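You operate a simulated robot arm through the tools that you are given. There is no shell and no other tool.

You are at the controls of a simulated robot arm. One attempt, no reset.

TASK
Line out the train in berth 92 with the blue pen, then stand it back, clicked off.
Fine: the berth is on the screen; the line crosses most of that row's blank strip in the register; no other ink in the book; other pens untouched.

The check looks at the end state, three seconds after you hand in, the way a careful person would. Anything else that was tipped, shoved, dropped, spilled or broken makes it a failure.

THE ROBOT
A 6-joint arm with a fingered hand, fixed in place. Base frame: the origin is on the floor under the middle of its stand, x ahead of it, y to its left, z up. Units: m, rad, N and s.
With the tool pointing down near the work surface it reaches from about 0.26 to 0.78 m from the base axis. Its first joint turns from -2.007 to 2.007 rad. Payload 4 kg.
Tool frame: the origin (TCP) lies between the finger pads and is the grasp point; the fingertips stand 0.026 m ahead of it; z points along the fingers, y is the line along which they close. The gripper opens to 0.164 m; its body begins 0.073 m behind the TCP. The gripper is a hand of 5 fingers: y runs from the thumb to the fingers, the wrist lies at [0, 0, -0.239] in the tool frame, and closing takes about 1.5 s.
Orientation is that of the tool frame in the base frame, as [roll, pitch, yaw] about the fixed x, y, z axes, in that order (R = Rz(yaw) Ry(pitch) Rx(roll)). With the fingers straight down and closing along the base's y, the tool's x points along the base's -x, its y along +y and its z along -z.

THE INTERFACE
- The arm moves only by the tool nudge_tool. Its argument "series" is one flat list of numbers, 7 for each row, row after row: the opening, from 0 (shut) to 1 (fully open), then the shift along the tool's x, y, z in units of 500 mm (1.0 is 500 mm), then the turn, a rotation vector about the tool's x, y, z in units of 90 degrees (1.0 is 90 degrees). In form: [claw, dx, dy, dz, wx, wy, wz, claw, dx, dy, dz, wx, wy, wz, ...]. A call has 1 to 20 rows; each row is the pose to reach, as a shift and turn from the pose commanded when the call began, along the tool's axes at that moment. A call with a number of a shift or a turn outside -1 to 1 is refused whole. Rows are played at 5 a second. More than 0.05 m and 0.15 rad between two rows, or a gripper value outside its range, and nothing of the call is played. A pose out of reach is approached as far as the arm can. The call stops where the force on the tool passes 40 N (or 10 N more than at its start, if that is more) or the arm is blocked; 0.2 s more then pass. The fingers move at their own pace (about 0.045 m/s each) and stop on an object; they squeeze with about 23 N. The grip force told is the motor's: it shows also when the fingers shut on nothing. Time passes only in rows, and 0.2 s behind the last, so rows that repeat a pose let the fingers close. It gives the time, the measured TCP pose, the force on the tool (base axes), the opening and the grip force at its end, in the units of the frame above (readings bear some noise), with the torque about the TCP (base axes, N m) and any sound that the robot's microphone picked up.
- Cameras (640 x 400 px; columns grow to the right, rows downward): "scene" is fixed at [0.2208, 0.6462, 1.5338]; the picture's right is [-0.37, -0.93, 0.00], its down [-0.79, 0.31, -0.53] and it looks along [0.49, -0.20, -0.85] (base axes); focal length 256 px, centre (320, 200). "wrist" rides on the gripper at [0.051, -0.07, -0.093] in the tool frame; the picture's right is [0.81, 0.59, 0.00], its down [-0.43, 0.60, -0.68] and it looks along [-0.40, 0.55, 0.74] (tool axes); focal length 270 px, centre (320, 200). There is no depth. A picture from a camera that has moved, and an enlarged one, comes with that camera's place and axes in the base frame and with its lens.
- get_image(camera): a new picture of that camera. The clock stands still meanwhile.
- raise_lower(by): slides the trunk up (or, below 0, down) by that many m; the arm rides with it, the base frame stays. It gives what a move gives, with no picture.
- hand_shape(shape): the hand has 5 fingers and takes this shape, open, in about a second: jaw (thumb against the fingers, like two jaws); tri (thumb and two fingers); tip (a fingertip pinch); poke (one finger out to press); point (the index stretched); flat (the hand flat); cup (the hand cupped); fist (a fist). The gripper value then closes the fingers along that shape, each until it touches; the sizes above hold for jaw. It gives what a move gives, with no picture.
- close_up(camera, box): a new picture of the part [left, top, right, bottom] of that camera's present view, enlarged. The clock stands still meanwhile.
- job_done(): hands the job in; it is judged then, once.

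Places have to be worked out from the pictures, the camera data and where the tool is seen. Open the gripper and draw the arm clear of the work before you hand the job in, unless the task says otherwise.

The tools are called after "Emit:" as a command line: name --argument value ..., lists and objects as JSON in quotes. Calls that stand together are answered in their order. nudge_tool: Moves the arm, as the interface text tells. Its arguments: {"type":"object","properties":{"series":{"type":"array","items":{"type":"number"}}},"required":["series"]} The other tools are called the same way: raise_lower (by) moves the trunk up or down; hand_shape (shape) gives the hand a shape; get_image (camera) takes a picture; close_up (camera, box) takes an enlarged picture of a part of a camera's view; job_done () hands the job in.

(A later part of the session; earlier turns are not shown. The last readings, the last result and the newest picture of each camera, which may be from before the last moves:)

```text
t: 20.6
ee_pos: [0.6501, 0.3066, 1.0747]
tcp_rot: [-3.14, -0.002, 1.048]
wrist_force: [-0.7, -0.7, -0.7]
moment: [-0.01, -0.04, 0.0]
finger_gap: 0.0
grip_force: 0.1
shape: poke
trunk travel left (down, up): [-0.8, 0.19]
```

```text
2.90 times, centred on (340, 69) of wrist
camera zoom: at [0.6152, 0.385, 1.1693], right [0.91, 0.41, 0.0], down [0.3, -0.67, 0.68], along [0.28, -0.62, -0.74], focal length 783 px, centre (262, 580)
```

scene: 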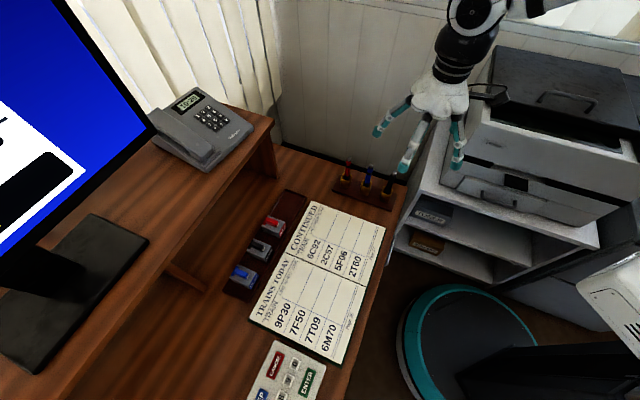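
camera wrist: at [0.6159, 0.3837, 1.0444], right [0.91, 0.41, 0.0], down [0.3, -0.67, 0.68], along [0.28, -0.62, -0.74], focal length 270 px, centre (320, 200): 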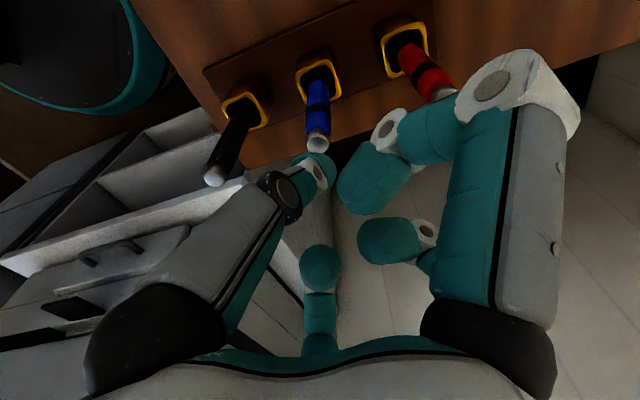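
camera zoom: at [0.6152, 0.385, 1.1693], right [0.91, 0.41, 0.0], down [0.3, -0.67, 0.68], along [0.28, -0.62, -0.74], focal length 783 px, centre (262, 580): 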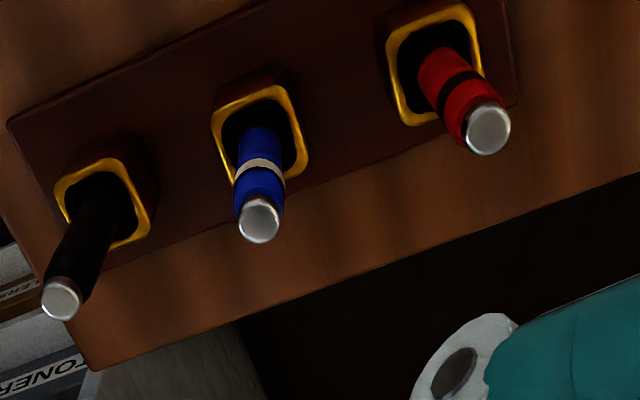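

The pen is on (white band) and stands unchanged. Now, still high above, I look at the "tri" and "tip" shapes to choose a grip that clears the neighbouring pens.

Emit:
hand_shape --shape "tip"

Emit:
get_image --camera "wrist"

Emit:
close_up --camera "scene" --box '[320, 60, 480, 160]'

Emit:
hand_shape --shape "tri"

Emit:
get_image --camera "wrist"

Emit:
close_up --camera "scene" --box '[320, 60, 480, 160]'

```text
t: 21.5
ee_pos: [0.6512, 0.3072, 1.0736]
tcp_rot: [3.141, 0.001, 1.049]
wrist_force: [-0.3, 0.1, -0.6]
moment: [-0.01, -0.02, -0.01]
finger_gap: 0.1639
grip_force: 0.1
shape: tip
trunk travel left (down, up): [-0.8, 0.19]
```

```text
taken
camera wrist: at [0.6161, 0.3853, 1.1682], right [0.91, 0.41, 0.0], down [0.3, -0.67, 0.68], along [0.28, -0.62, -0.74], focal length 270 px, centre (320, 200)
```

wrist: 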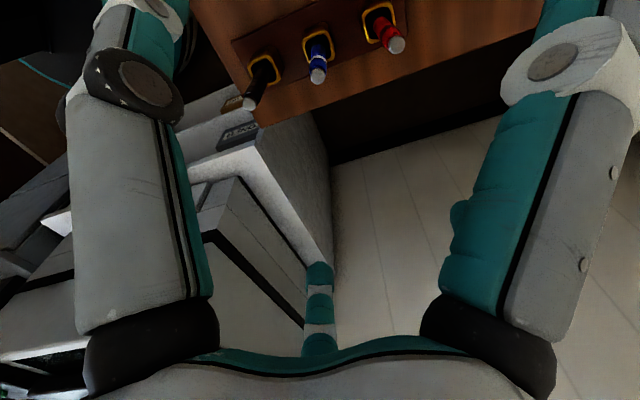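

```text
4.00 times, centred on (400, 110) of scene
camera zoom: at [0.2208, 0.6462, 1.5338], right [-0.37, -0.93, 0.0], down [-0.79, 0.31, -0.53], along [0.49, -0.2, -0.85], focal length 1024 px, centre (0, 560)
```

zoom: 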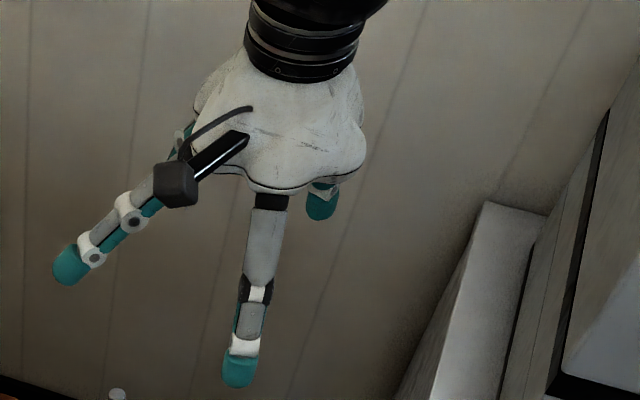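

```text
t: 22.4
ee_pos: [0.6517, 0.3058, 1.0742]
tcp_rot: [-3.139, 0.0, 1.047]
wrist_force: [-0.1, 0.3, -0.1]
moment: [0.01, 0.0, 0.0]
finger_gap: 0.1639
grip_force: 0.2
shape: tri
trunk travel left (down, up): [-0.8, 0.19]
```

```text
taken
camera wrist: at [0.6161, 0.3853, 1.1682], right [0.91, 0.41, 0.0], down [0.3, -0.67, 0.68], along [0.28, -0.62, -0.74], focal length 270 px, centre (320, 200)
```

wrist: 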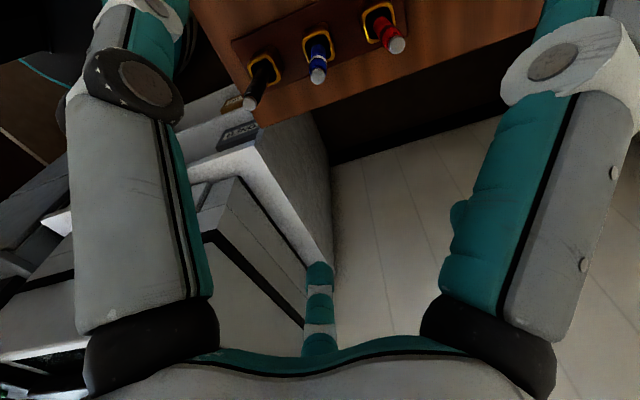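

```text
4.00 times, centred on (400, 110) of scene
camera zoom: at [0.2208, 0.6462, 1.5338], right [-0.37, -0.93, 0.0], down [-0.79, 0.31, -0.53], along [0.49, -0.2, -0.85], focal length 1024 px, centre (0, 560)
```

zoom: 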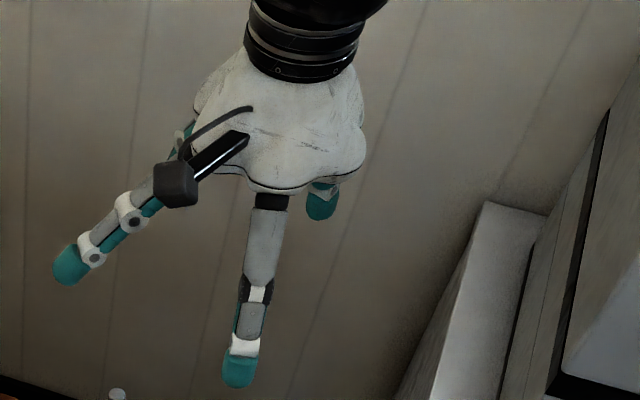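

The open shapes spread wide. I try tri partly closed (0.4) here to see its envelope.

Emit:
nudge_tool --series '[0.4, 0, 0, 0, 0, 0, 0, 0.4, 0, 0, 0, 0, 0, 0, 0.4, 0, 0, 0, 0, 0, 0, 0.4, 0, 0, 0, 0, 0, 0, 0.4, 0, 0, 0, 0, 0, 0, 0.4, 0, 0, 0, 0, 0, 0, 0.4, 0, 0, 0, 0, 0, 0]'

Emit:
get_image --camera "wrist"

Emit:
close_up --camera "scene" --box '[320, 60, 480, 160]'

```text
t: 24.0
ee_pos: [0.6514, 0.3062, 1.0744]
tcp_rot: [-3.139, 0.001, 1.048]
wrist_force: [0.4, 0.6, -0.6]
moment: [0.01, -0.02, -0.03]
finger_gap: 0.0661
grip_force: 0.1
shape: tri
trunk travel left (down, up): [-0.8, 0.19]
```

```text
taken
camera wrist: at [0.6161, 0.3853, 1.1684], right [0.91, 0.41, 0.0], down [0.3, -0.67, 0.68], along [0.28, -0.62, -0.74], focal length 270 px, centre (320, 200)
```

wrist: 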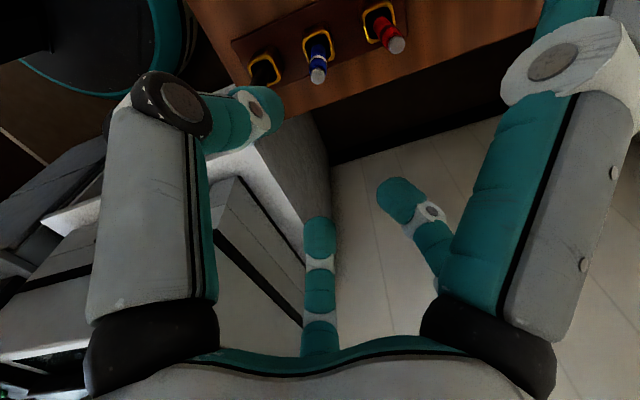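

```text
4.00 times, centred on (400, 110) of scene
camera zoom: at [0.2208, 0.6462, 1.5338], right [-0.37, -0.93, 0.0], down [-0.79, 0.31, -0.53], along [0.49, -0.2, -0.85], focal length 1024 px, centre (0, 560)
```

zoom: 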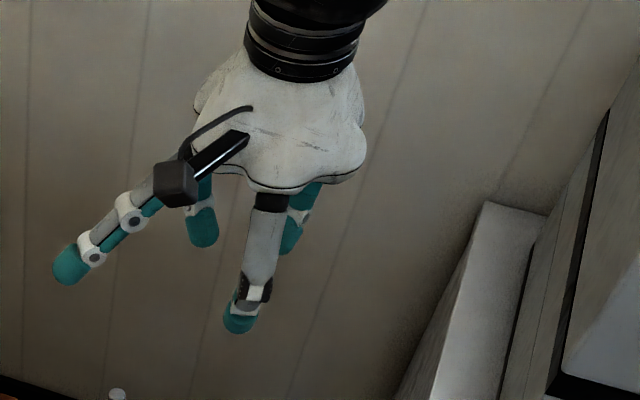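

In tri, one finger stays stretched outward and could hit a neighbour pen. I compare the jaw shape at the same opening.

Emit:
hand_shape --shape "jaw"

Emit:
nudge_tool --series '[0.4, 0, 0, 0, 0, 0, 0, 0.4, 0, 0, 0, 0, 0, 0, 0.4, 0, 0, 0, 0, 0, 0, 0.4, 0, 0, 0, 0, 0, 0, 0.4, 0, 0, 0, 0, 0, 0, 0.4, 0, 0, 0, 0, 0, 0, 0.4, 0, 0, 0, 0, 0, 0]'

Emit:
get_image --camera "wrist"

Emit:
close_up --camera "scene" --box '[320, 60, 480, 160]'

```text
t: 24.9
ee_pos: [0.6526, 0.3067, 1.0736]
tcp_rot: [-3.141, -0.002, 1.048]
wrist_force: [-0.3, 0.3, -0.2]
moment: [0.0, 0.02, 0.02]
finger_gap: 0.1639
grip_force: 0.0
shape: jaw
trunk travel left (down, up): [-0.8, 0.19]
```

```text
t: 26.5
ee_pos: [0.6522, 0.3067, 1.0749]
tcp_rot: [-3.139, -0.002, 1.049]
wrist_force: [-0.2, 0.1, -0.1]
moment: [-0.01, 0.01, 0.01]
finger_gap: 0.066
grip_force: 0.1
shape: jaw
trunk travel left (down, up): [-0.8, 0.19]
```

```text
taken
camera wrist: at [0.6161, 0.3853, 1.1684], right [0.91, 0.41, 0.0], down [0.3, -0.67, 0.68], along [0.28, -0.62, -0.74], focal length 270 px, centre (320, 200)
```

wrist: 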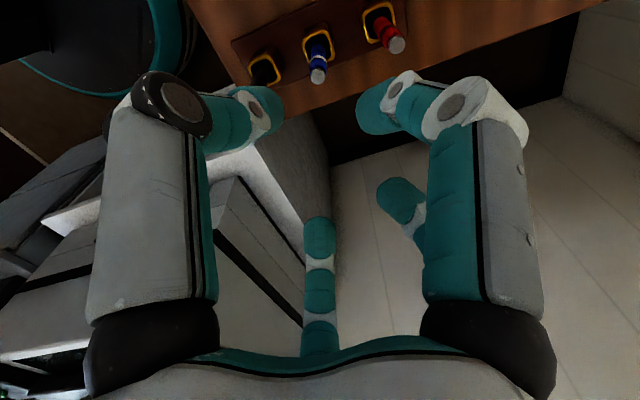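

```text
4.00 times, centred on (400, 110) of scene
camera zoom: at [0.2208, 0.6462, 1.5338], right [-0.37, -0.93, 0.0], down [-0.79, 0.31, -0.53], along [0.49, -0.2, -0.85], focal length 1024 px, centre (0, 560)
```

zoom: 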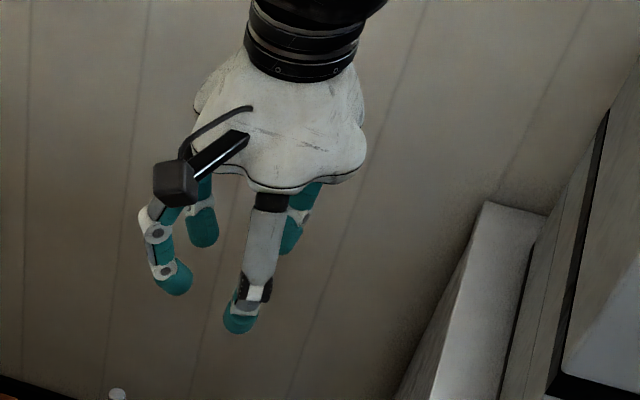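

Jaw at 0.4 makes an even cage about 66 mm wide; at this yaw the black and red pens both fall in gaps between fingers. I centre on the pen, lower to just above its top, and check.

Emit:
nudge_tool --series '[0.4, -0.0054, -0.002, 0.08, 0, 0, 0, 0.4, -0.0054, -0.002, 0.16, 0, 0, 0, 0.4, -0.0054, -0.002, 0.24, 0, 0, 0, 0.4, -0.0054, -0.002, 0.28, 0, 0, 0]'

Emit:
get_image --camera "wrist"

Emit:
close_up --camera "scene" --box '[306, 110, 434, 190]'

```text
t: 27.5
ee_pos: [0.6484, 0.3048, 0.9349]
tcp_rot: [3.141, 0.0, 1.05]
wrist_force: [0.1, -0.6, 0.1]
moment: [0.01, -0.01, 0.03]
finger_gap: 0.0662
grip_force: 0.1
shape: jaw
trunk travel left (down, up): [-0.8, 0.19]
```

```text
taken
camera wrist: at [0.6131, 0.383, 1.0274], right [0.91, 0.41, 0.0], down [0.3, -0.67, 0.68], along [0.28, -0.62, -0.74], focal length 270 px, centre (320, 200)
```

wrist: 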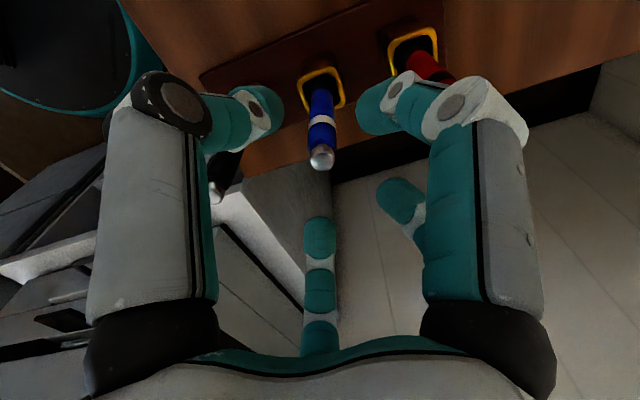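

```text
5.00 times, centred on (370, 150) of scene
camera zoom: at [0.2208, 0.6462, 1.5338], right [-0.37, -0.93, 0.0], down [-0.79, 0.31, -0.53], along [0.49, -0.2, -0.85], focal length 1280 px, centre (70, 450)
```

zoom: 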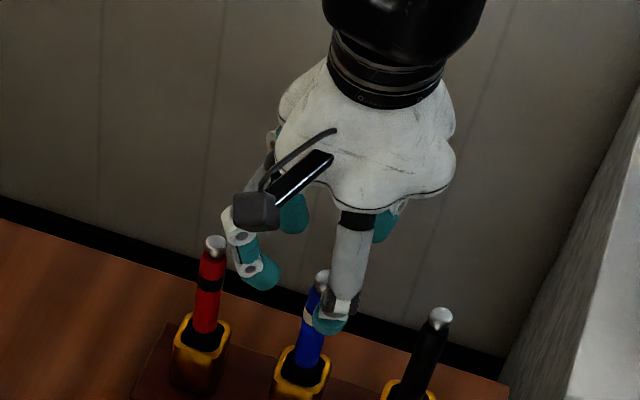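

The pen's top sits centred in the cage, and I reckon more than 20 mm of clearance to the red pen. I lower so the TCP reaches about z = 0.855, with fingertips above the cup rim, and look again before closing.

Emit:
nudge_tool --series '[0.4, 0, 0, 0.04, 0, 0, 0, 0.4, 0, 0, 0.08, 0, 0, 0, 0.4, 0, 0, 0.12, 0, 0, 0, 0.4, 0, 0, 0.158, 0, 0, 0]'

Emit:
get_image --camera "wrist"

Emit:
close_up --camera "scene" --box '[306, 120, 434, 200]'

```text
t: 28.5
ee_pos: [0.6505, 0.304, 0.8541]
tcp_rot: [-3.14, 0.001, 1.05]
wrist_force: [-0.7, -0.3, -0.1]
moment: [0.01, -0.01, -0.01]
finger_gap: 0.0658
grip_force: 0.2
shape: jaw
trunk travel left (down, up): [-0.8, 0.19]
```

```text
taken
camera wrist: at [0.6148, 0.3828, 0.9493], right [0.91, 0.41, 0.0], down [0.3, -0.67, 0.68], along [0.28, -0.62, -0.74], focal length 270 px, centre (320, 200)
```

wrist: 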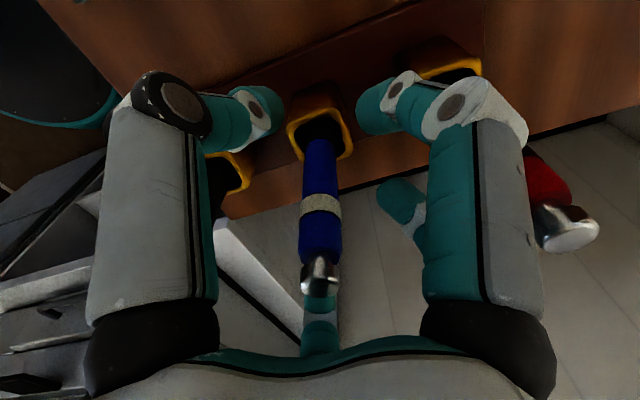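

```text
5.00 times, centred on (370, 160) of scene
camera zoom: at [0.2208, 0.6462, 1.5338], right [-0.37, -0.93, 0.0], down [-0.79, 0.31, -0.53], along [0.49, -0.2, -0.85], focal length 1280 px, centre (70, 400)
```

zoom: 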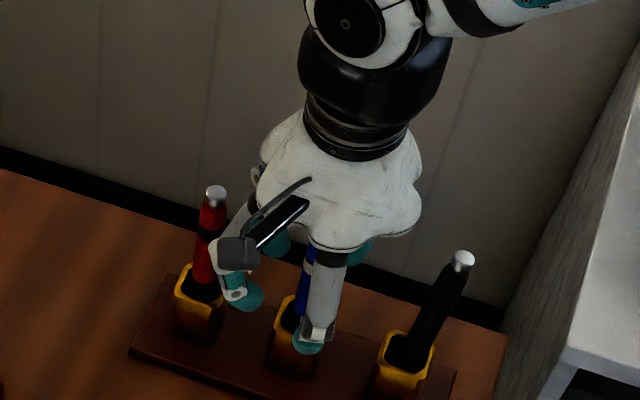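

No contact, and red and black pens stand free. I close the fingers on the blue pen.

Emit:
nudge_tool --series '[0, 0, 0, 0, 0, 0, 0, 0, 0, 0, 0, 0, 0, 0, 0, 0, 0, 0, 0, 0, 0, 0, 0, 0, 0, 0, 0, 0, 0, 0, 0, 0, 0, 0, 0, 0, 0, 0, 0, 0, 0, 0]'

Emit:
get_image --camera "wrist"

Emit:
close_up --camera "scene" --box '[306, 120, 434, 200]'

```text
t: 29.9
ee_pos: [0.6507, 0.3036, 0.8552]
tcp_rot: [-3.14, 0.001, 1.049]
wrist_force: [-0.1, -0.2, 0.6]
moment: [0.0, 0.0, 0.02]
finger_gap: 0.0123
grip_force: 23.3
shape: jaw
trunk travel left (down, up): [-0.8, 0.19]
```

```text
taken
camera wrist: at [0.6145, 0.3828, 0.9494], right [0.91, 0.41, 0.0], down [0.3, -0.67, 0.68], along [0.28, -0.62, -0.74], focal length 270 px, centre (320, 200)
```

wrist: 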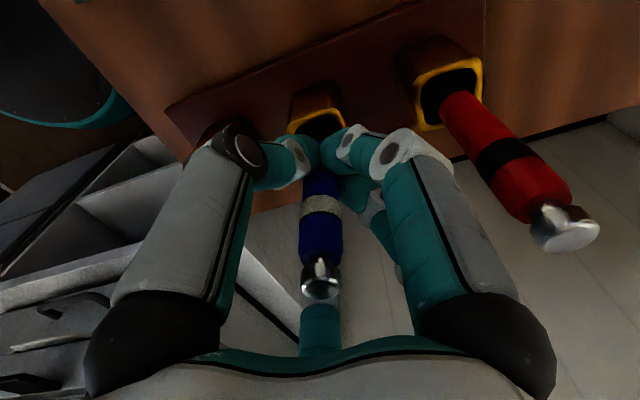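

```text
5.00 times, centred on (370, 160) of scene
camera zoom: at [0.2208, 0.6462, 1.5338], right [-0.37, -0.93, 0.0], down [-0.79, 0.31, -0.53], along [0.49, -0.2, -0.85], focal length 1280 px, centre (70, 400)
```

zoom: 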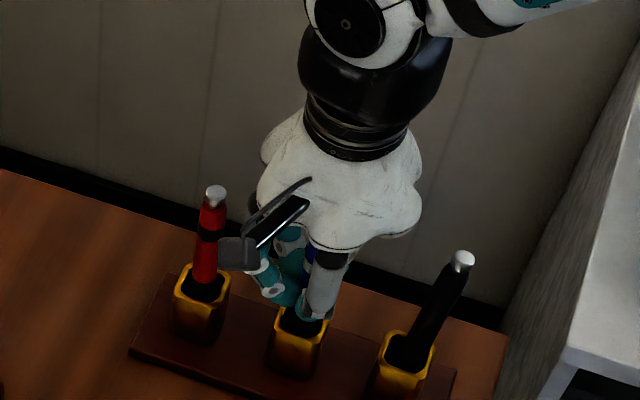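

Gripped: 12.3 mm between the pads at 23 N, pen upright with its white band visible. I lift it straight up out of the cup.

Emit:
nudge_tool --series '[0, 0, 0, -0.02, 0, 0, 0, 0, 0, 0, -0.06, 0, 0, 0, 0, 0, 0, -0.1, 0, 0, 0, 0, 0, 0, -0.14, 0, 0, 0, 0, 0, 0, -0.18, 0, 0, 0, 0, 0, 0, -0.22, 0, 0, 0, 0, 0, 0, -0.26, 0, 0, 0, 0, 0, 0, -0.28, 0, 0, 0]'

Emit:
get_image --camera "wrist"

Emit:
close_up --camera "scene" --box '[306, 90, 434, 200]'

```text
t: 31.7
ee_pos: [0.6497, 0.3035, 0.995]
tcp_rot: [-3.141, 0.0, 1.05]
wrist_force: [0.0, 0.9, 0.5]
moment: [-0.03, -0.02, -0.01]
finger_gap: 0.0122
grip_force: 22.8
shape: jaw
trunk travel left (down, up): [-0.8, 0.19]
```

```text
taken
camera wrist: at [0.6136, 0.3828, 1.0901], right [0.91, 0.41, 0.0], down [0.3, -0.67, 0.68], along [0.28, -0.62, -0.74], focal length 270 px, centre (320, 200)
```

wrist: 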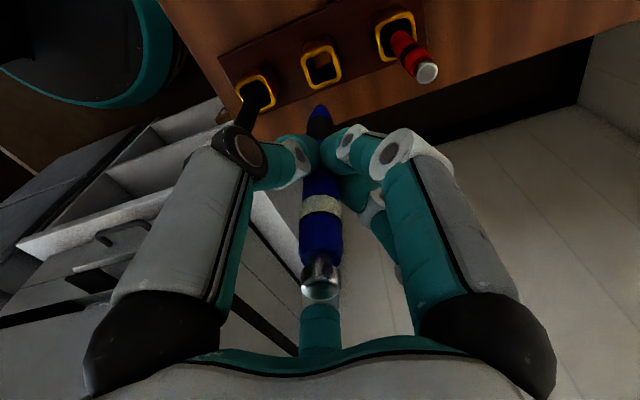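

```text
3.64 times, centred on (370, 145) of scene
camera zoom: at [0.2208, 0.6462, 1.5338], right [-0.37, -0.93, 0.0], down [-0.79, 0.31, -0.53], along [0.49, -0.2, -0.85], focal length 931 px, centre (138, 400)
```

zoom: 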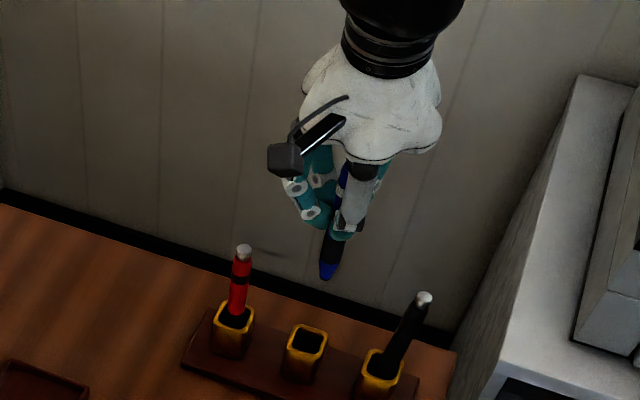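

The pen is out cleanly and the stand is untouched. I zoom on the pen's tip from both cameras to learn its offset from the TCP.

Emit:
close_up --camera "wrist" --box '[260, 60, 388, 140]'

Emit:
close_up --camera "scene" --box '[338, 135, 402, 175]'

```text
5.00 times, centred on (324, 100) of wrist
camera zoom: at [0.6136, 0.3828, 1.0901], right [0.91, 0.41, 0.0], down [0.3, -0.67, 0.68], along [0.28, -0.62, -0.74], focal length 1351 px, centre (300, 700)
```

zoom: 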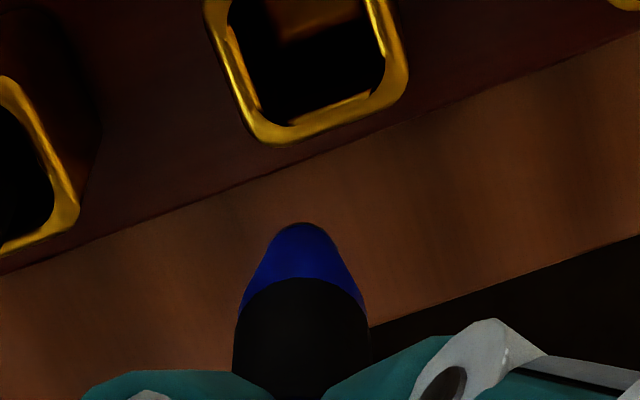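

```text
10.00 times, centred on (370, 155) of scene
camera zoom: at [0.2208, 0.6462, 1.5338], right [-0.37, -0.93, 0.0], down [-0.79, 0.31, -0.53], along [0.49, -0.2, -0.85], focal length 2560 px, centre (-180, 650)
```

zoom: 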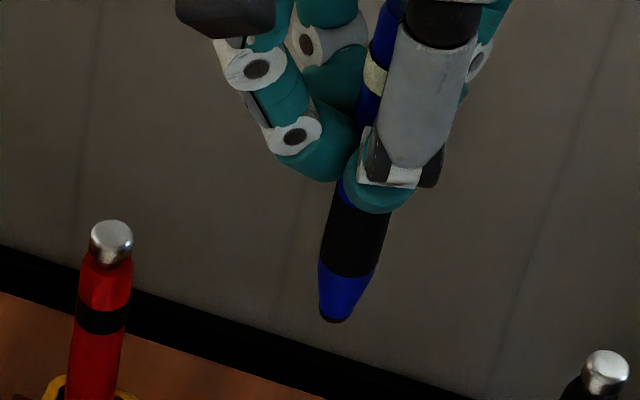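

The tip is about 0.102 m below the TCP and the pen is within a couple of degrees of vertical. The page should be near z ≈ 0.765, and the 2C57 strip runs from about (0.502, 0.497) to (0.584, 0.415). I move to hover above a point 8% in from its outer end.

Emit:
nudge_tool --series '[0, 0.0327, -0.0607, 0, 0, 0, 0, 0, 0.0654, -0.1213, 0, 0, 0, 0, 0, 0.0981, -0.182, 0, 0, 0, 0, 0, 0.1308, -0.2426, 0, 0, 0, 0, 0, 0.1308, -0.2426, 0.07, 0, 0, 0, 0, 0.1308, -0.2426, 0.13, 0, 0, 0, 0, 0.1308, -0.2426, 0.18, 0, 0, 0]'

Emit:
get_image --camera "wrist"

Emit:
close_up --camera "scene" --box '[296, 170, 392, 230]'

```text
t: 33.3
ee_pos: [0.5759, 0.4223, 0.9052]
tcp_rot: [-3.141, 0.001, 1.048]
wrist_force: [-0.6, -0.1, 0.1]
moment: [0.02, -0.01, -0.03]
finger_gap: 0.0124
grip_force: 23.1
shape: jaw
trunk travel left (down, up): [-0.8, 0.19]
```

```text
taken
camera wrist: at [0.5399, 0.5011, 0.9994], right [0.91, 0.41, 0.0], down [0.3, -0.67, 0.68], along [0.28, -0.62, -0.74], focal length 270 px, centre (320, 200)
```

wrist: 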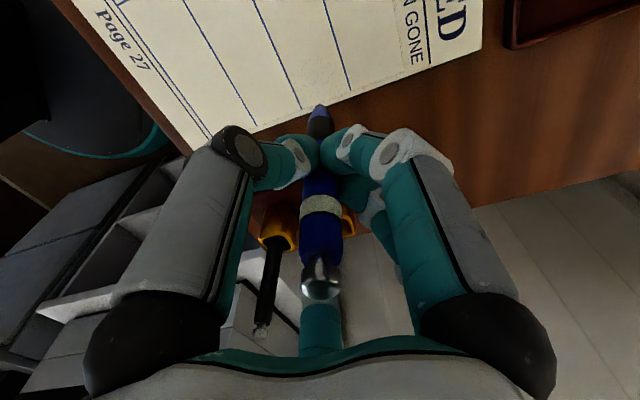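

```text
6.67 times, centred on (344, 200) of scene
camera zoom: at [0.2208, 0.6462, 1.5338], right [-0.37, -0.93, 0.0], down [-0.79, 0.31, -0.53], along [0.49, -0.2, -0.85], focal length 1707 px, centre (160, 200)
```

zoom: 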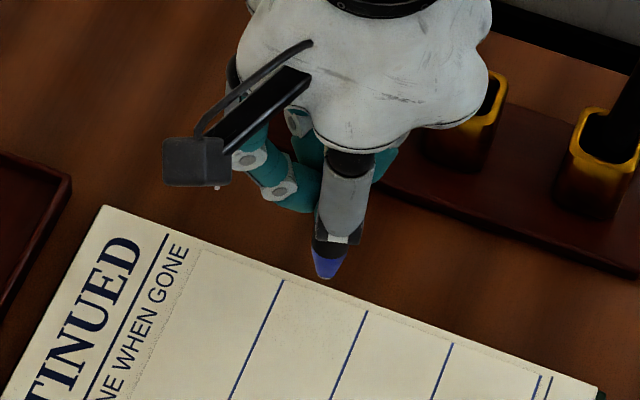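

Projecting the tip straight down lands it about 8% inside the outer end and midway between the rules, just where I want it. I lower most of the gap and then look again.

Emit:
nudge_tool --series '[0, 0, 0, 0.03, 0, 0, 0, 0, 0, 0, 0.05, 0, 0, 0, 0, 0, 0, 0.056, 0, 0, 0]'

Emit:
close_up --camera "scene" --box '[312, 190, 376, 230]'

Emit:
close_up --camera "wrist" --box '[240, 40, 400, 140]'

```text
t: 34.1
ee_pos: [0.5755, 0.4214, 0.8782]
tcp_rot: [-3.141, 0.0, 1.048]
wrist_force: [-0.1, 0.6, -0.5]
moment: [-0.02, 0.01, -0.02]
finger_gap: 0.0124
grip_force: 22.8
shape: jaw
trunk travel left (down, up): [-0.8, 0.19]
```

```text
10.00 times, centred on (344, 210) of scene
camera zoom: at [0.2208, 0.6462, 1.5338], right [-0.37, -0.93, 0.0], down [-0.79, 0.31, -0.53], along [0.49, -0.2, -0.85], focal length 2560 px, centre (80, 100)
```

zoom: 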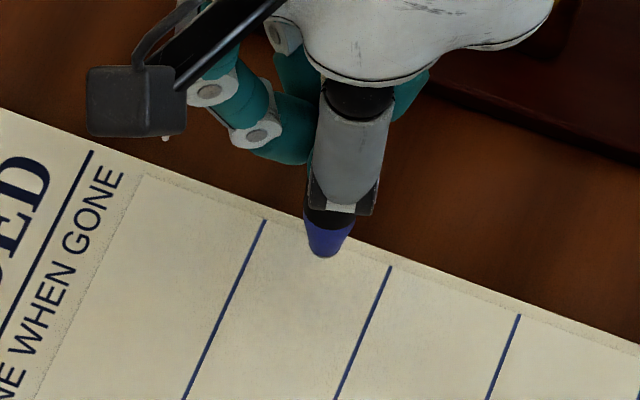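

```text
4.00 times, centred on (320, 90) of wrist
camera zoom: at [0.5401, 0.5003, 0.9717], right [0.91, 0.41, 0.0], down [0.3, -0.67, 0.68], along [0.28, -0.62, -0.74], focal length 1081 px, centre (320, 640)
```

zoom: 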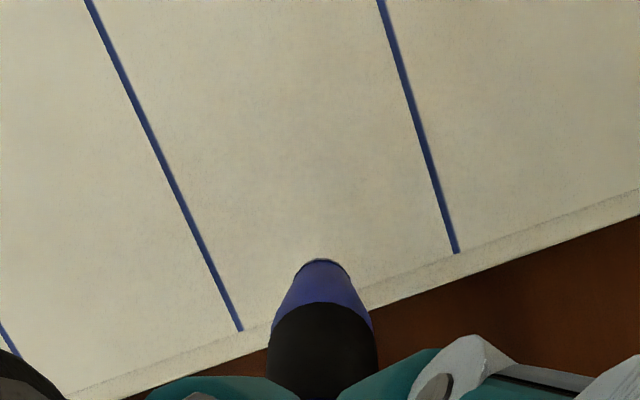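

The tip is about 1 cm above the page, centred between the rules. I go down in millimetre steps until contact.

Emit:
nudge_tool --series '[0, 0, 0, 0.003, 0, 0, 0, 0, 0, 0, 0.006, 0, 0, 0, 0, 0, 0, 0.009, 0, 0, 0, 0, 0, 0, 0.012, 0, 0, 0]'

Emit:
close_up --camera "scene" --box '[328, 200, 360, 220]'

Emit:
close_up --camera "wrist" --box '[280, 60, 376, 120]'

```text
t: 35.1
ee_pos: [0.5752, 0.4217, 0.8713]
tcp_rot: [-3.139, 0.001, 1.049]
wrist_force: [0.1, -0.4, -0.4]
moment: [0.0, 0.02, 0.03]
finger_gap: 0.0123
grip_force: 22.8
shape: jaw
trunk travel left (down, up): [-0.8, 0.19]
```

```text
16.00 times, centred on (344, 210) of scene
camera zoom: at [0.2208, 0.6462, 1.5338], right [-0.37, -0.93, 0.0], down [-0.79, 0.31, -0.53], along [0.49, -0.2, -0.85], focal length 4097 px, centre (-64, 40)
```

zoom: 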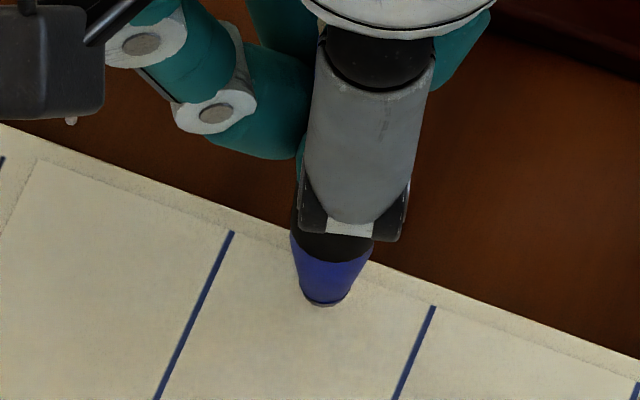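

```text
6.67 times, centred on (328, 90) of wrist
camera zoom: at [0.5405, 0.5002, 0.9651], right [0.91, 0.41, 0.0], down [0.3, -0.67, 0.68], along [0.28, -0.62, -0.74], focal length 1802 px, centre (267, 933)
```

zoom: 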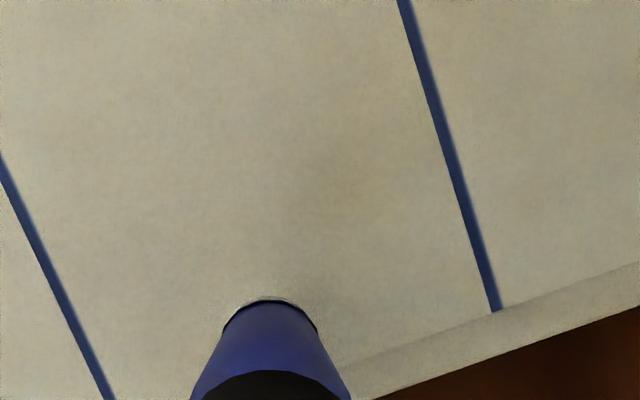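

No contact force yet. I continue in 1 mm steps.

Emit:
nudge_tool --series '[0, 0, 0, 0.002, 0, 0, 0, 0, 0, 0, 0.004, 0, 0, 0, 0, 0, 0, 0.006, 0, 0, 0]'

Emit:
close_up --camera "scene" --box '[328, 200, 360, 220]'

```text
t: 35.9
ee_pos: [0.5769, 0.4209, 0.8678]
tcp_rot: [-3.138, -0.001, 1.048]
wrist_force: [0.3, -0.9, -0.6]
moment: [0.02, 0.02, -0.03]
finger_gap: 0.0123
grip_force: 23.3
shape: jaw
trunk travel left (down, up): [-0.8, 0.19]
```

```text
16.00 times, centred on (344, 210) of scene
camera zoom: at [0.2208, 0.6462, 1.5338], right [-0.37, -0.93, 0.0], down [-0.79, 0.31, -0.53], along [0.49, -0.2, -0.85], focal length 4097 px, centre (-64, 40)
```

zoom: 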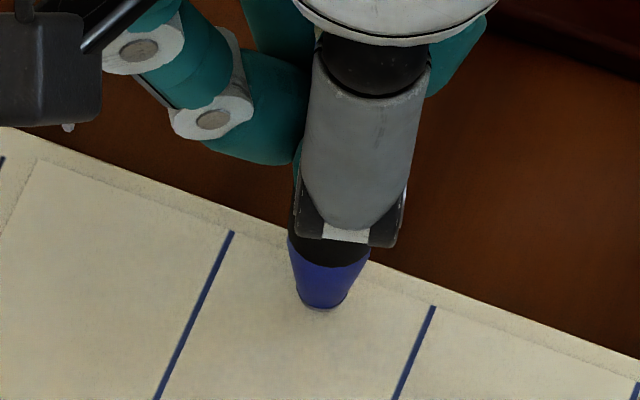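

Still no contact, with the tip moving down freely. I lower another 3 mm.

Emit:
nudge_tool --series '[0, 0, 0, 0.002, 0, 0, 0, 0, 0, 0, 0.004, 0, 0, 0, 0, 0, 0, 0.006, 0, 0, 0]'

Emit:
close_up --camera "scene" --box '[328, 200, 360, 220]'

Emit:
close_up --camera "wrist" --box '[280, 60, 376, 120]'

```text
t: 36.7
ee_pos: [0.5769, 0.4216, 0.8631]
tcp_rot: [-3.141, 0.0, 1.048]
wrist_force: [0.5, -0.6, -0.3]
moment: [-0.01, 0.02, -0.03]
finger_gap: 0.0119
grip_force: 23.0
shape: jaw
trunk travel left (down, up): [-0.8, 0.19]
```

```text
16.00 times, centred on (344, 210) of scene
camera zoom: at [0.2208, 0.6462, 1.5338], right [-0.37, -0.93, 0.0], down [-0.79, 0.31, -0.53], along [0.49, -0.2, -0.85], focal length 4097 px, centre (-64, 40)
```

zoom: 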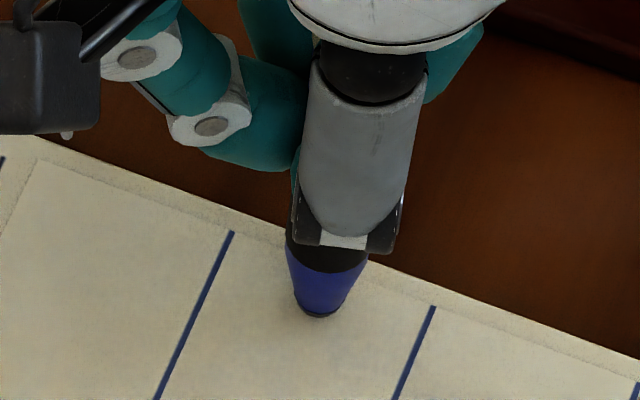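

```text
6.67 times, centred on (328, 90) of wrist
camera zoom: at [0.5415, 0.5004, 0.959], right [0.91, 0.41, 0.0], down [0.3, -0.67, 0.68], along [0.28, -0.62, -0.74], focal length 1802 px, centre (267, 933)
```

zoom: 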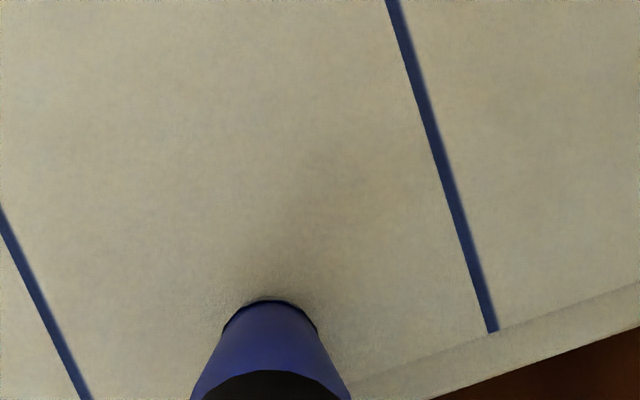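

A contact shadow is forming around the tip but there is still no force. I lower 3 mm more.

Emit:
nudge_tool --series '[0, 0, 0, 0.002, 0, 0, 0, 0, 0, 0, 0.004, 0, 0, 0, 0, 0, 0, 0.006, 0, 0, 0]'

Emit:
close_up --camera "wrist" --box '[280, 60, 376, 120]'

```text
t: 37.5
ee_pos: [0.576, 0.421, 0.8628]
tcp_rot: [-3.14, 0.0, 1.047]
wrist_force: [0.1, 0.6, 0.3]
moment: [-0.01, 0.03, -0.01]
finger_gap: 0.0124
grip_force: 23.0
shape: jaw
trunk travel left (down, up): [-0.8, 0.19]
```

```text
6.67 times, centred on (328, 90) of wrist
camera zoom: at [0.5412, 0.5002, 0.9567], right [0.91, 0.41, 0.0], down [0.3, -0.67, 0.68], along [0.28, -0.62, -0.74], focal length 1802 px, centre (267, 933)
```

zoom: 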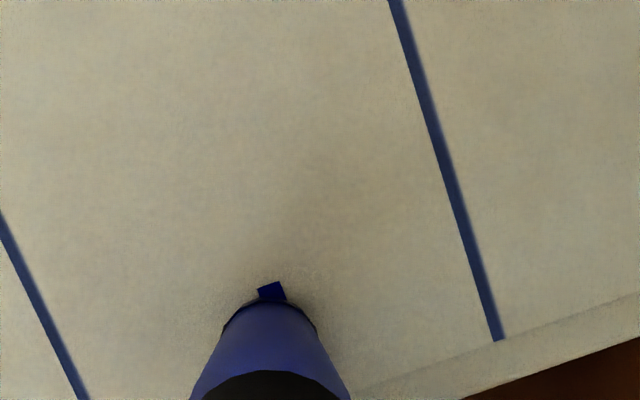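

A small ink mark appeared at the tip, so the pen is writing, inside the strip. I press 1 mm more and drag the first half of the line along the strip toward the train number.

Emit:
nudge_tool --series '[0, 0, 0, 0.002, 0, 0, 0, 0, 0.0025, -0.0097, 0.002, 0, 0, 0, 0, 0.0051, -0.0193, 0.002, 0, 0, 0, 0, 0.0076, -0.029, 0.002, 0, 0, 0, 0, 0.0101, -0.0387, 0.002, 0, 0, 0, 0, 0.0127, -0.0484, 0.002, 0, 0, 0]'

Emit:
close_up --camera "scene" --box '[312, 190, 376, 230]'

Emit:
close_up --camera "wrist" --box '[240, 40, 400, 140]'

```text
t: 38.9
ee_pos: [0.5589, 0.4385, 0.8629]
tcp_rot: [-3.142, -0.001, 1.049]
wrist_force: [1.2, -1.0, 7.1]
moment: [-0.13, -0.17, 0.0]
finger_gap: 0.0125
grip_force: 23.3
shape: jaw
trunk travel left (down, up): [-0.8, 0.19]
```

```text
10.00 times, centred on (344, 210) of scene
camera zoom: at [0.2208, 0.6462, 1.5338], right [-0.37, -0.93, 0.0], down [-0.79, 0.31, -0.53], along [0.49, -0.2, -0.85], focal length 2560 px, centre (80, 100)
```

zoom: 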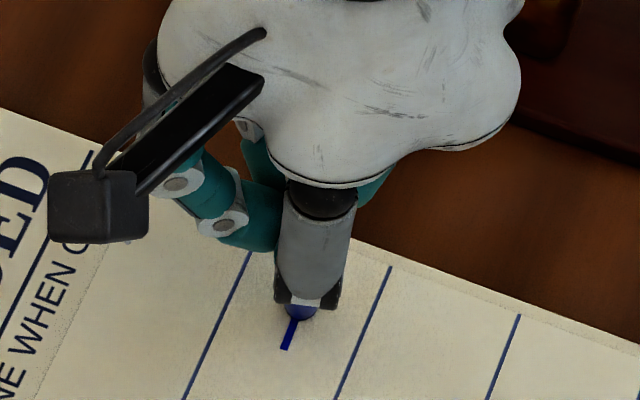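

```text
4.00 times, centred on (320, 90) of wrist
camera zoom: at [0.5233, 0.5174, 0.9563], right [0.91, 0.41, 0.0], down [0.3, -0.67, 0.68], along [0.28, -0.62, -0.74], focal length 1081 px, centre (320, 640)
```

zoom: 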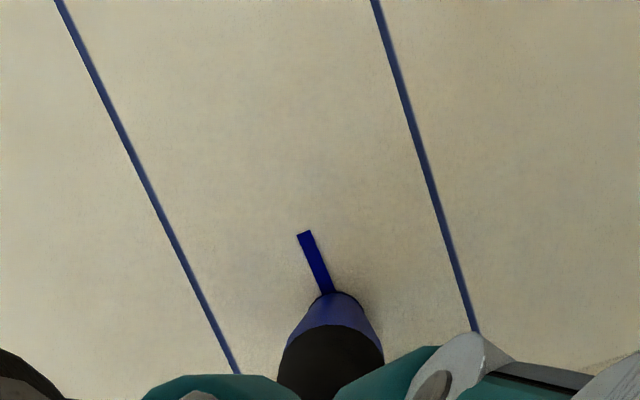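

The ink line runs parallel to the rules, midway in the strip, with about 7 N pressure; the inked end leads the visible tip by about a centimetre, at roughly 37% of the strip. I draw 40 mm further, then check where it ends.

Emit:
nudge_tool --series '[0, 0.0025, -0.0097, 0, 0, 0, 0, 0, 0.0051, -0.0193, 0, 0, 0, 0, 0, 0.0076, -0.029, 0, 0, 0, 0, 0, 0.0101, -0.0387, 0, 0, 0, 0, 0, 0.0127, -0.0484, 0, 0, 0, 0, 0, 0.0152, -0.058, 0, 0, 0, 0, 0, 0.0177, -0.0677, 0, 0, 0, 0, 0, 0.0203, -0.0774, 0, 0, 0, 0]'

Emit:
close_up --camera "scene" --box '[302, 190, 382, 240]'

Emit:
get_image --camera "wrist"

```text
t: 40.7
ee_pos: [0.5312, 0.4654, 0.8613]
tcp_rot: [-3.142, -0.001, 1.049]
wrist_force: [1.8, -2.6, 8.0]
moment: [-0.22, -0.21, -0.01]
finger_gap: 0.0126
grip_force: 23.4
shape: jaw
trunk travel left (down, up): [-0.8, 0.19]
```

```text
8.00 times, centred on (342, 215) of scene
camera zoom: at [0.2208, 0.6462, 1.5338], right [-0.37, -0.93, 0.0], down [-0.79, 0.31, -0.53], along [0.49, -0.2, -0.85], focal length 2048 px, centre (144, 80)
```

zoom: 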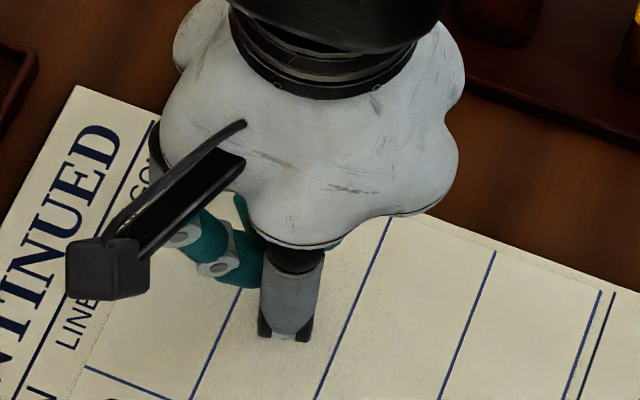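

```text
taken
camera wrist: at [0.4952, 0.5455, 0.9558], right [0.91, 0.41, 0.0], down [0.3, -0.67, 0.68], along [0.28, -0.62, -0.74], focal length 270 px, centre (320, 200)
```

wrist: 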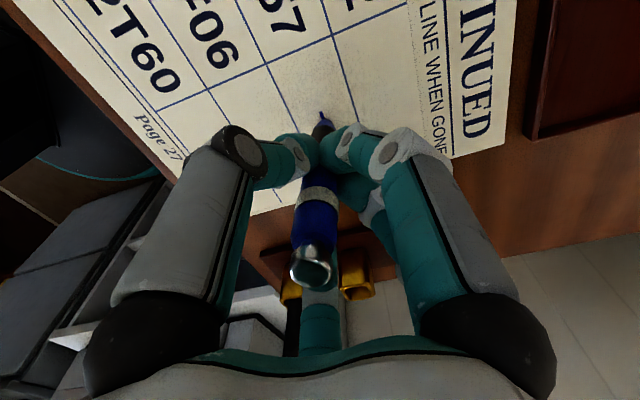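

The fixed camera's view is blocked by a finger here, so I zoom the wrist view on the ink end.

Emit:
close_up --camera "wrist" --box '[240, 30, 400, 140]'

Emit:
close_up --camera "scene" --box '[322, 215, 354, 235]'

```text
3.64 times, centred on (320, 85) of wrist
camera zoom: at [0.4952, 0.5455, 0.9558], right [0.91, 0.41, 0.0], down [0.3, -0.67, 0.68], along [0.28, -0.62, -0.74], focal length 983 px, centre (320, 618)
```

zoom: 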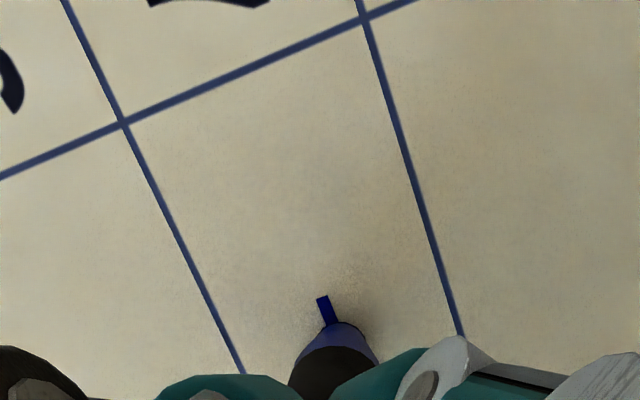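

```text
16.00 times, centred on (338, 225) of scene
camera zoom: at [0.2208, 0.6462, 1.5338], right [-0.37, -0.93, 0.0], down [-0.79, 0.31, -0.53], along [0.49, -0.2, -0.85], focal length 4097 px, centre (32, -200)
```

zoom: 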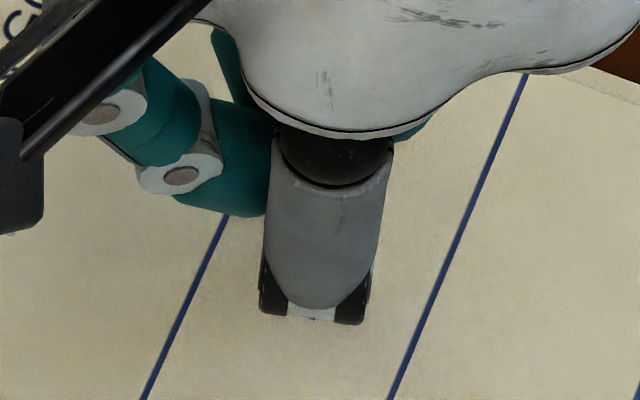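

The ink end is at about (0.532, 0.465), 62% along and well centred; the tip trails the hand by about 8 mm from friction. I ease the pressure slightly and draw 25 mm more.

Emit:
nudge_tool --series '[0, 0.0025, -0.0097, -0.0008, 0, 0, 0, 0, 0.0051, -0.0193, -0.0008, 0, 0, 0, 0, 0.0076, -0.029, -0.0008, 0, 0, 0, 0, 0.0101, -0.0387, -0.0008, 0, 0, 0, 0, 0.0127, -0.0484, -0.0008, 0, 0, 0]'

Emit:
close_up --camera "wrist" --box '[240, 30, 400, 140]'

```text
t: 41.9
ee_pos: [0.5134, 0.4838, 0.8613]
tcp_rot: [-3.142, -0.001, 1.049]
wrist_force: [1.1, -1.6, 4.3]
moment: [-0.13, -0.11, 0.01]
finger_gap: 0.0123
grip_force: 22.9
shape: jaw
trunk travel left (down, up): [-0.8, 0.19]
```

```text
3.64 times, centred on (320, 85) of wrist
camera zoom: at [0.4772, 0.5627, 0.9561], right [0.91, 0.41, 0.0], down [0.3, -0.67, 0.68], along [0.28, -0.62, -0.74], focal length 983 px, centre (320, 618)
```

zoom: 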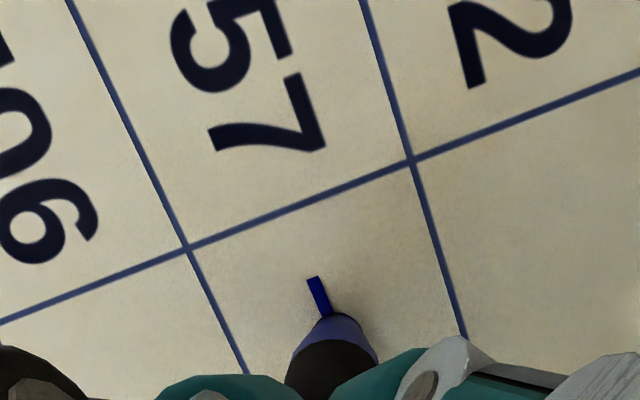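

The ink end is now about 88% along, some 14 mm short of the column rule. I add 5 mm and then lift straight off inside the strip.

Emit:
nudge_tool --series '[0, 0.0013, -0.0048, 0, 0, 0, 0, 0, 0.0025, -0.0097, 0, 0, 0, 0, 0, 0.0025, -0.0097, -0.006, 0, 0, 0, 0, 0.0025, -0.0097, -0.03, 0, 0, 0, 0, 0.0025, -0.0097, -0.08, 0, 0, 0, 0, 0.0025, -0.0097, -0.15, 0, 0, 0]'

Emit:
get_image --camera "wrist"

Emit:
close_up --camera "scene" --box '[296, 190, 392, 250]'

```text
t: 43.3
ee_pos: [0.5075, 0.4879, 0.9379]
tcp_rot: [-3.14, 0.0, 1.048]
wrist_force: [-0.3, 0.1, -0.5]
moment: [0.01, 0.01, 0.0]
finger_gap: 0.0122
grip_force: 22.9
shape: jaw
trunk travel left (down, up): [-0.8, 0.19]
```

```text
taken
camera wrist: at [0.4719, 0.5664, 1.0321], right [0.91, 0.41, 0.0], down [0.3, -0.67, 0.68], along [0.28, -0.62, -0.74], focal length 270 px, centre (320, 200)
```

wrist: 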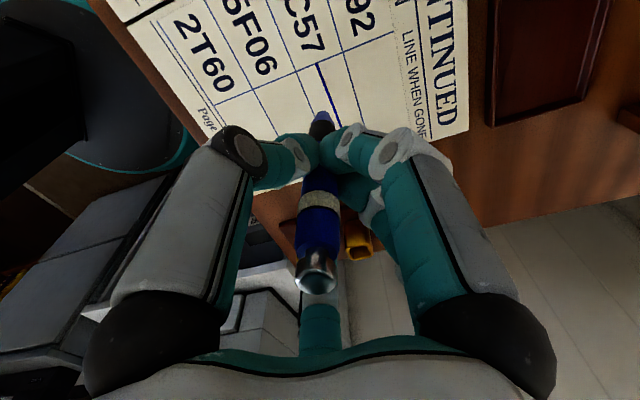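

```text
6.67 times, centred on (344, 220) of scene
camera zoom: at [0.2208, 0.6462, 1.5338], right [-0.37, -0.93, 0.0], down [-0.79, 0.31, -0.53], along [0.49, -0.2, -0.85], focal length 1707 px, centre (160, 67)
```

zoom: 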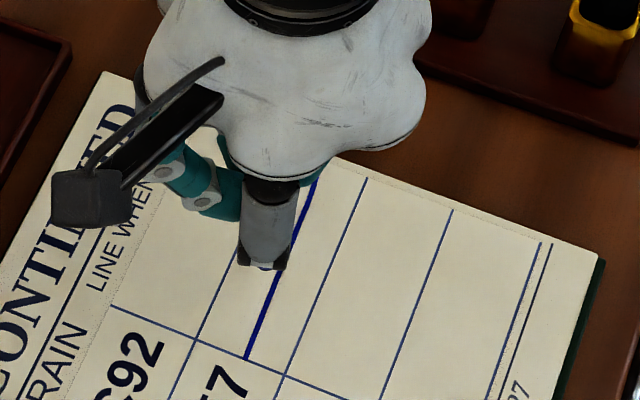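

The line is there and the pen is off the page. I zoom in to see exactly where the line starts and ends.

Emit:
close_up --camera "wrist" --box '[270, 30, 366, 120]'

Emit:
close_up --camera "scene" --box '[316, 225, 348, 245]'

Emit:
close_up --camera "scene" --box '[330, 200, 362, 220]'

```text
4.44 times, centred on (318, 75) of wrist
camera zoom: at [0.4719, 0.5664, 1.0321], right [0.91, 0.41, 0.0], down [0.3, -0.67, 0.68], along [0.28, -0.62, -0.74], focal length 1201 px, centre (329, 756)
```

zoom: 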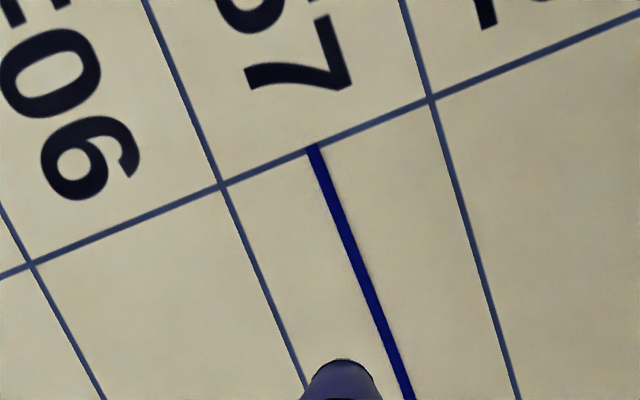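

```text
16.00 times, centred on (332, 235) of scene
camera zoom: at [0.2208, 0.6462, 1.5338], right [-0.37, -0.93, 0.0], down [-0.79, 0.31, -0.53], along [0.49, -0.2, -0.85], focal length 4097 px, centre (128, -360)
```

zoom: 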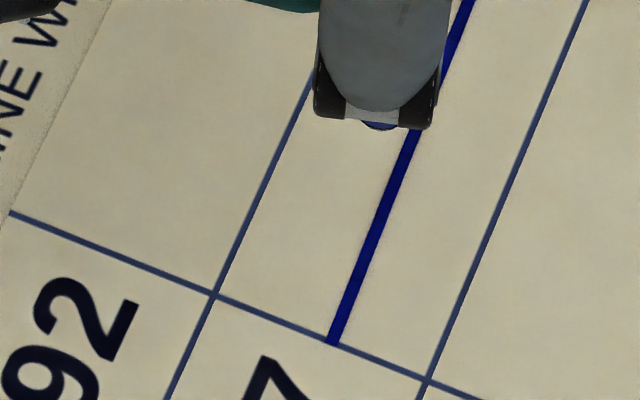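

```text
16.00 times, centred on (346, 210) of scene
camera zoom: at [0.2208, 0.6462, 1.5338], right [-0.37, -0.93, 0.0], down [-0.79, 0.31, -0.53], along [0.49, -0.2, -0.85], focal length 4097 px, centre (-96, 40)
```

zoom: 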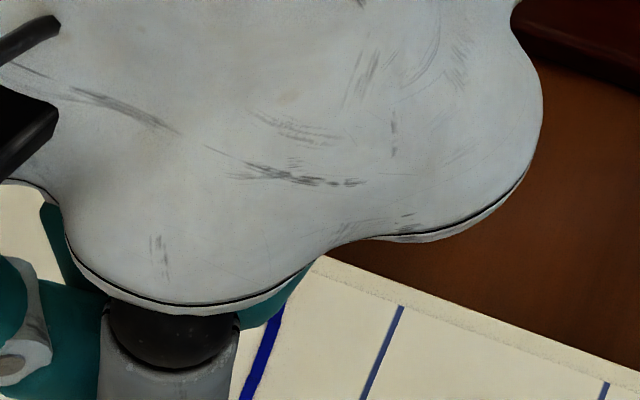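

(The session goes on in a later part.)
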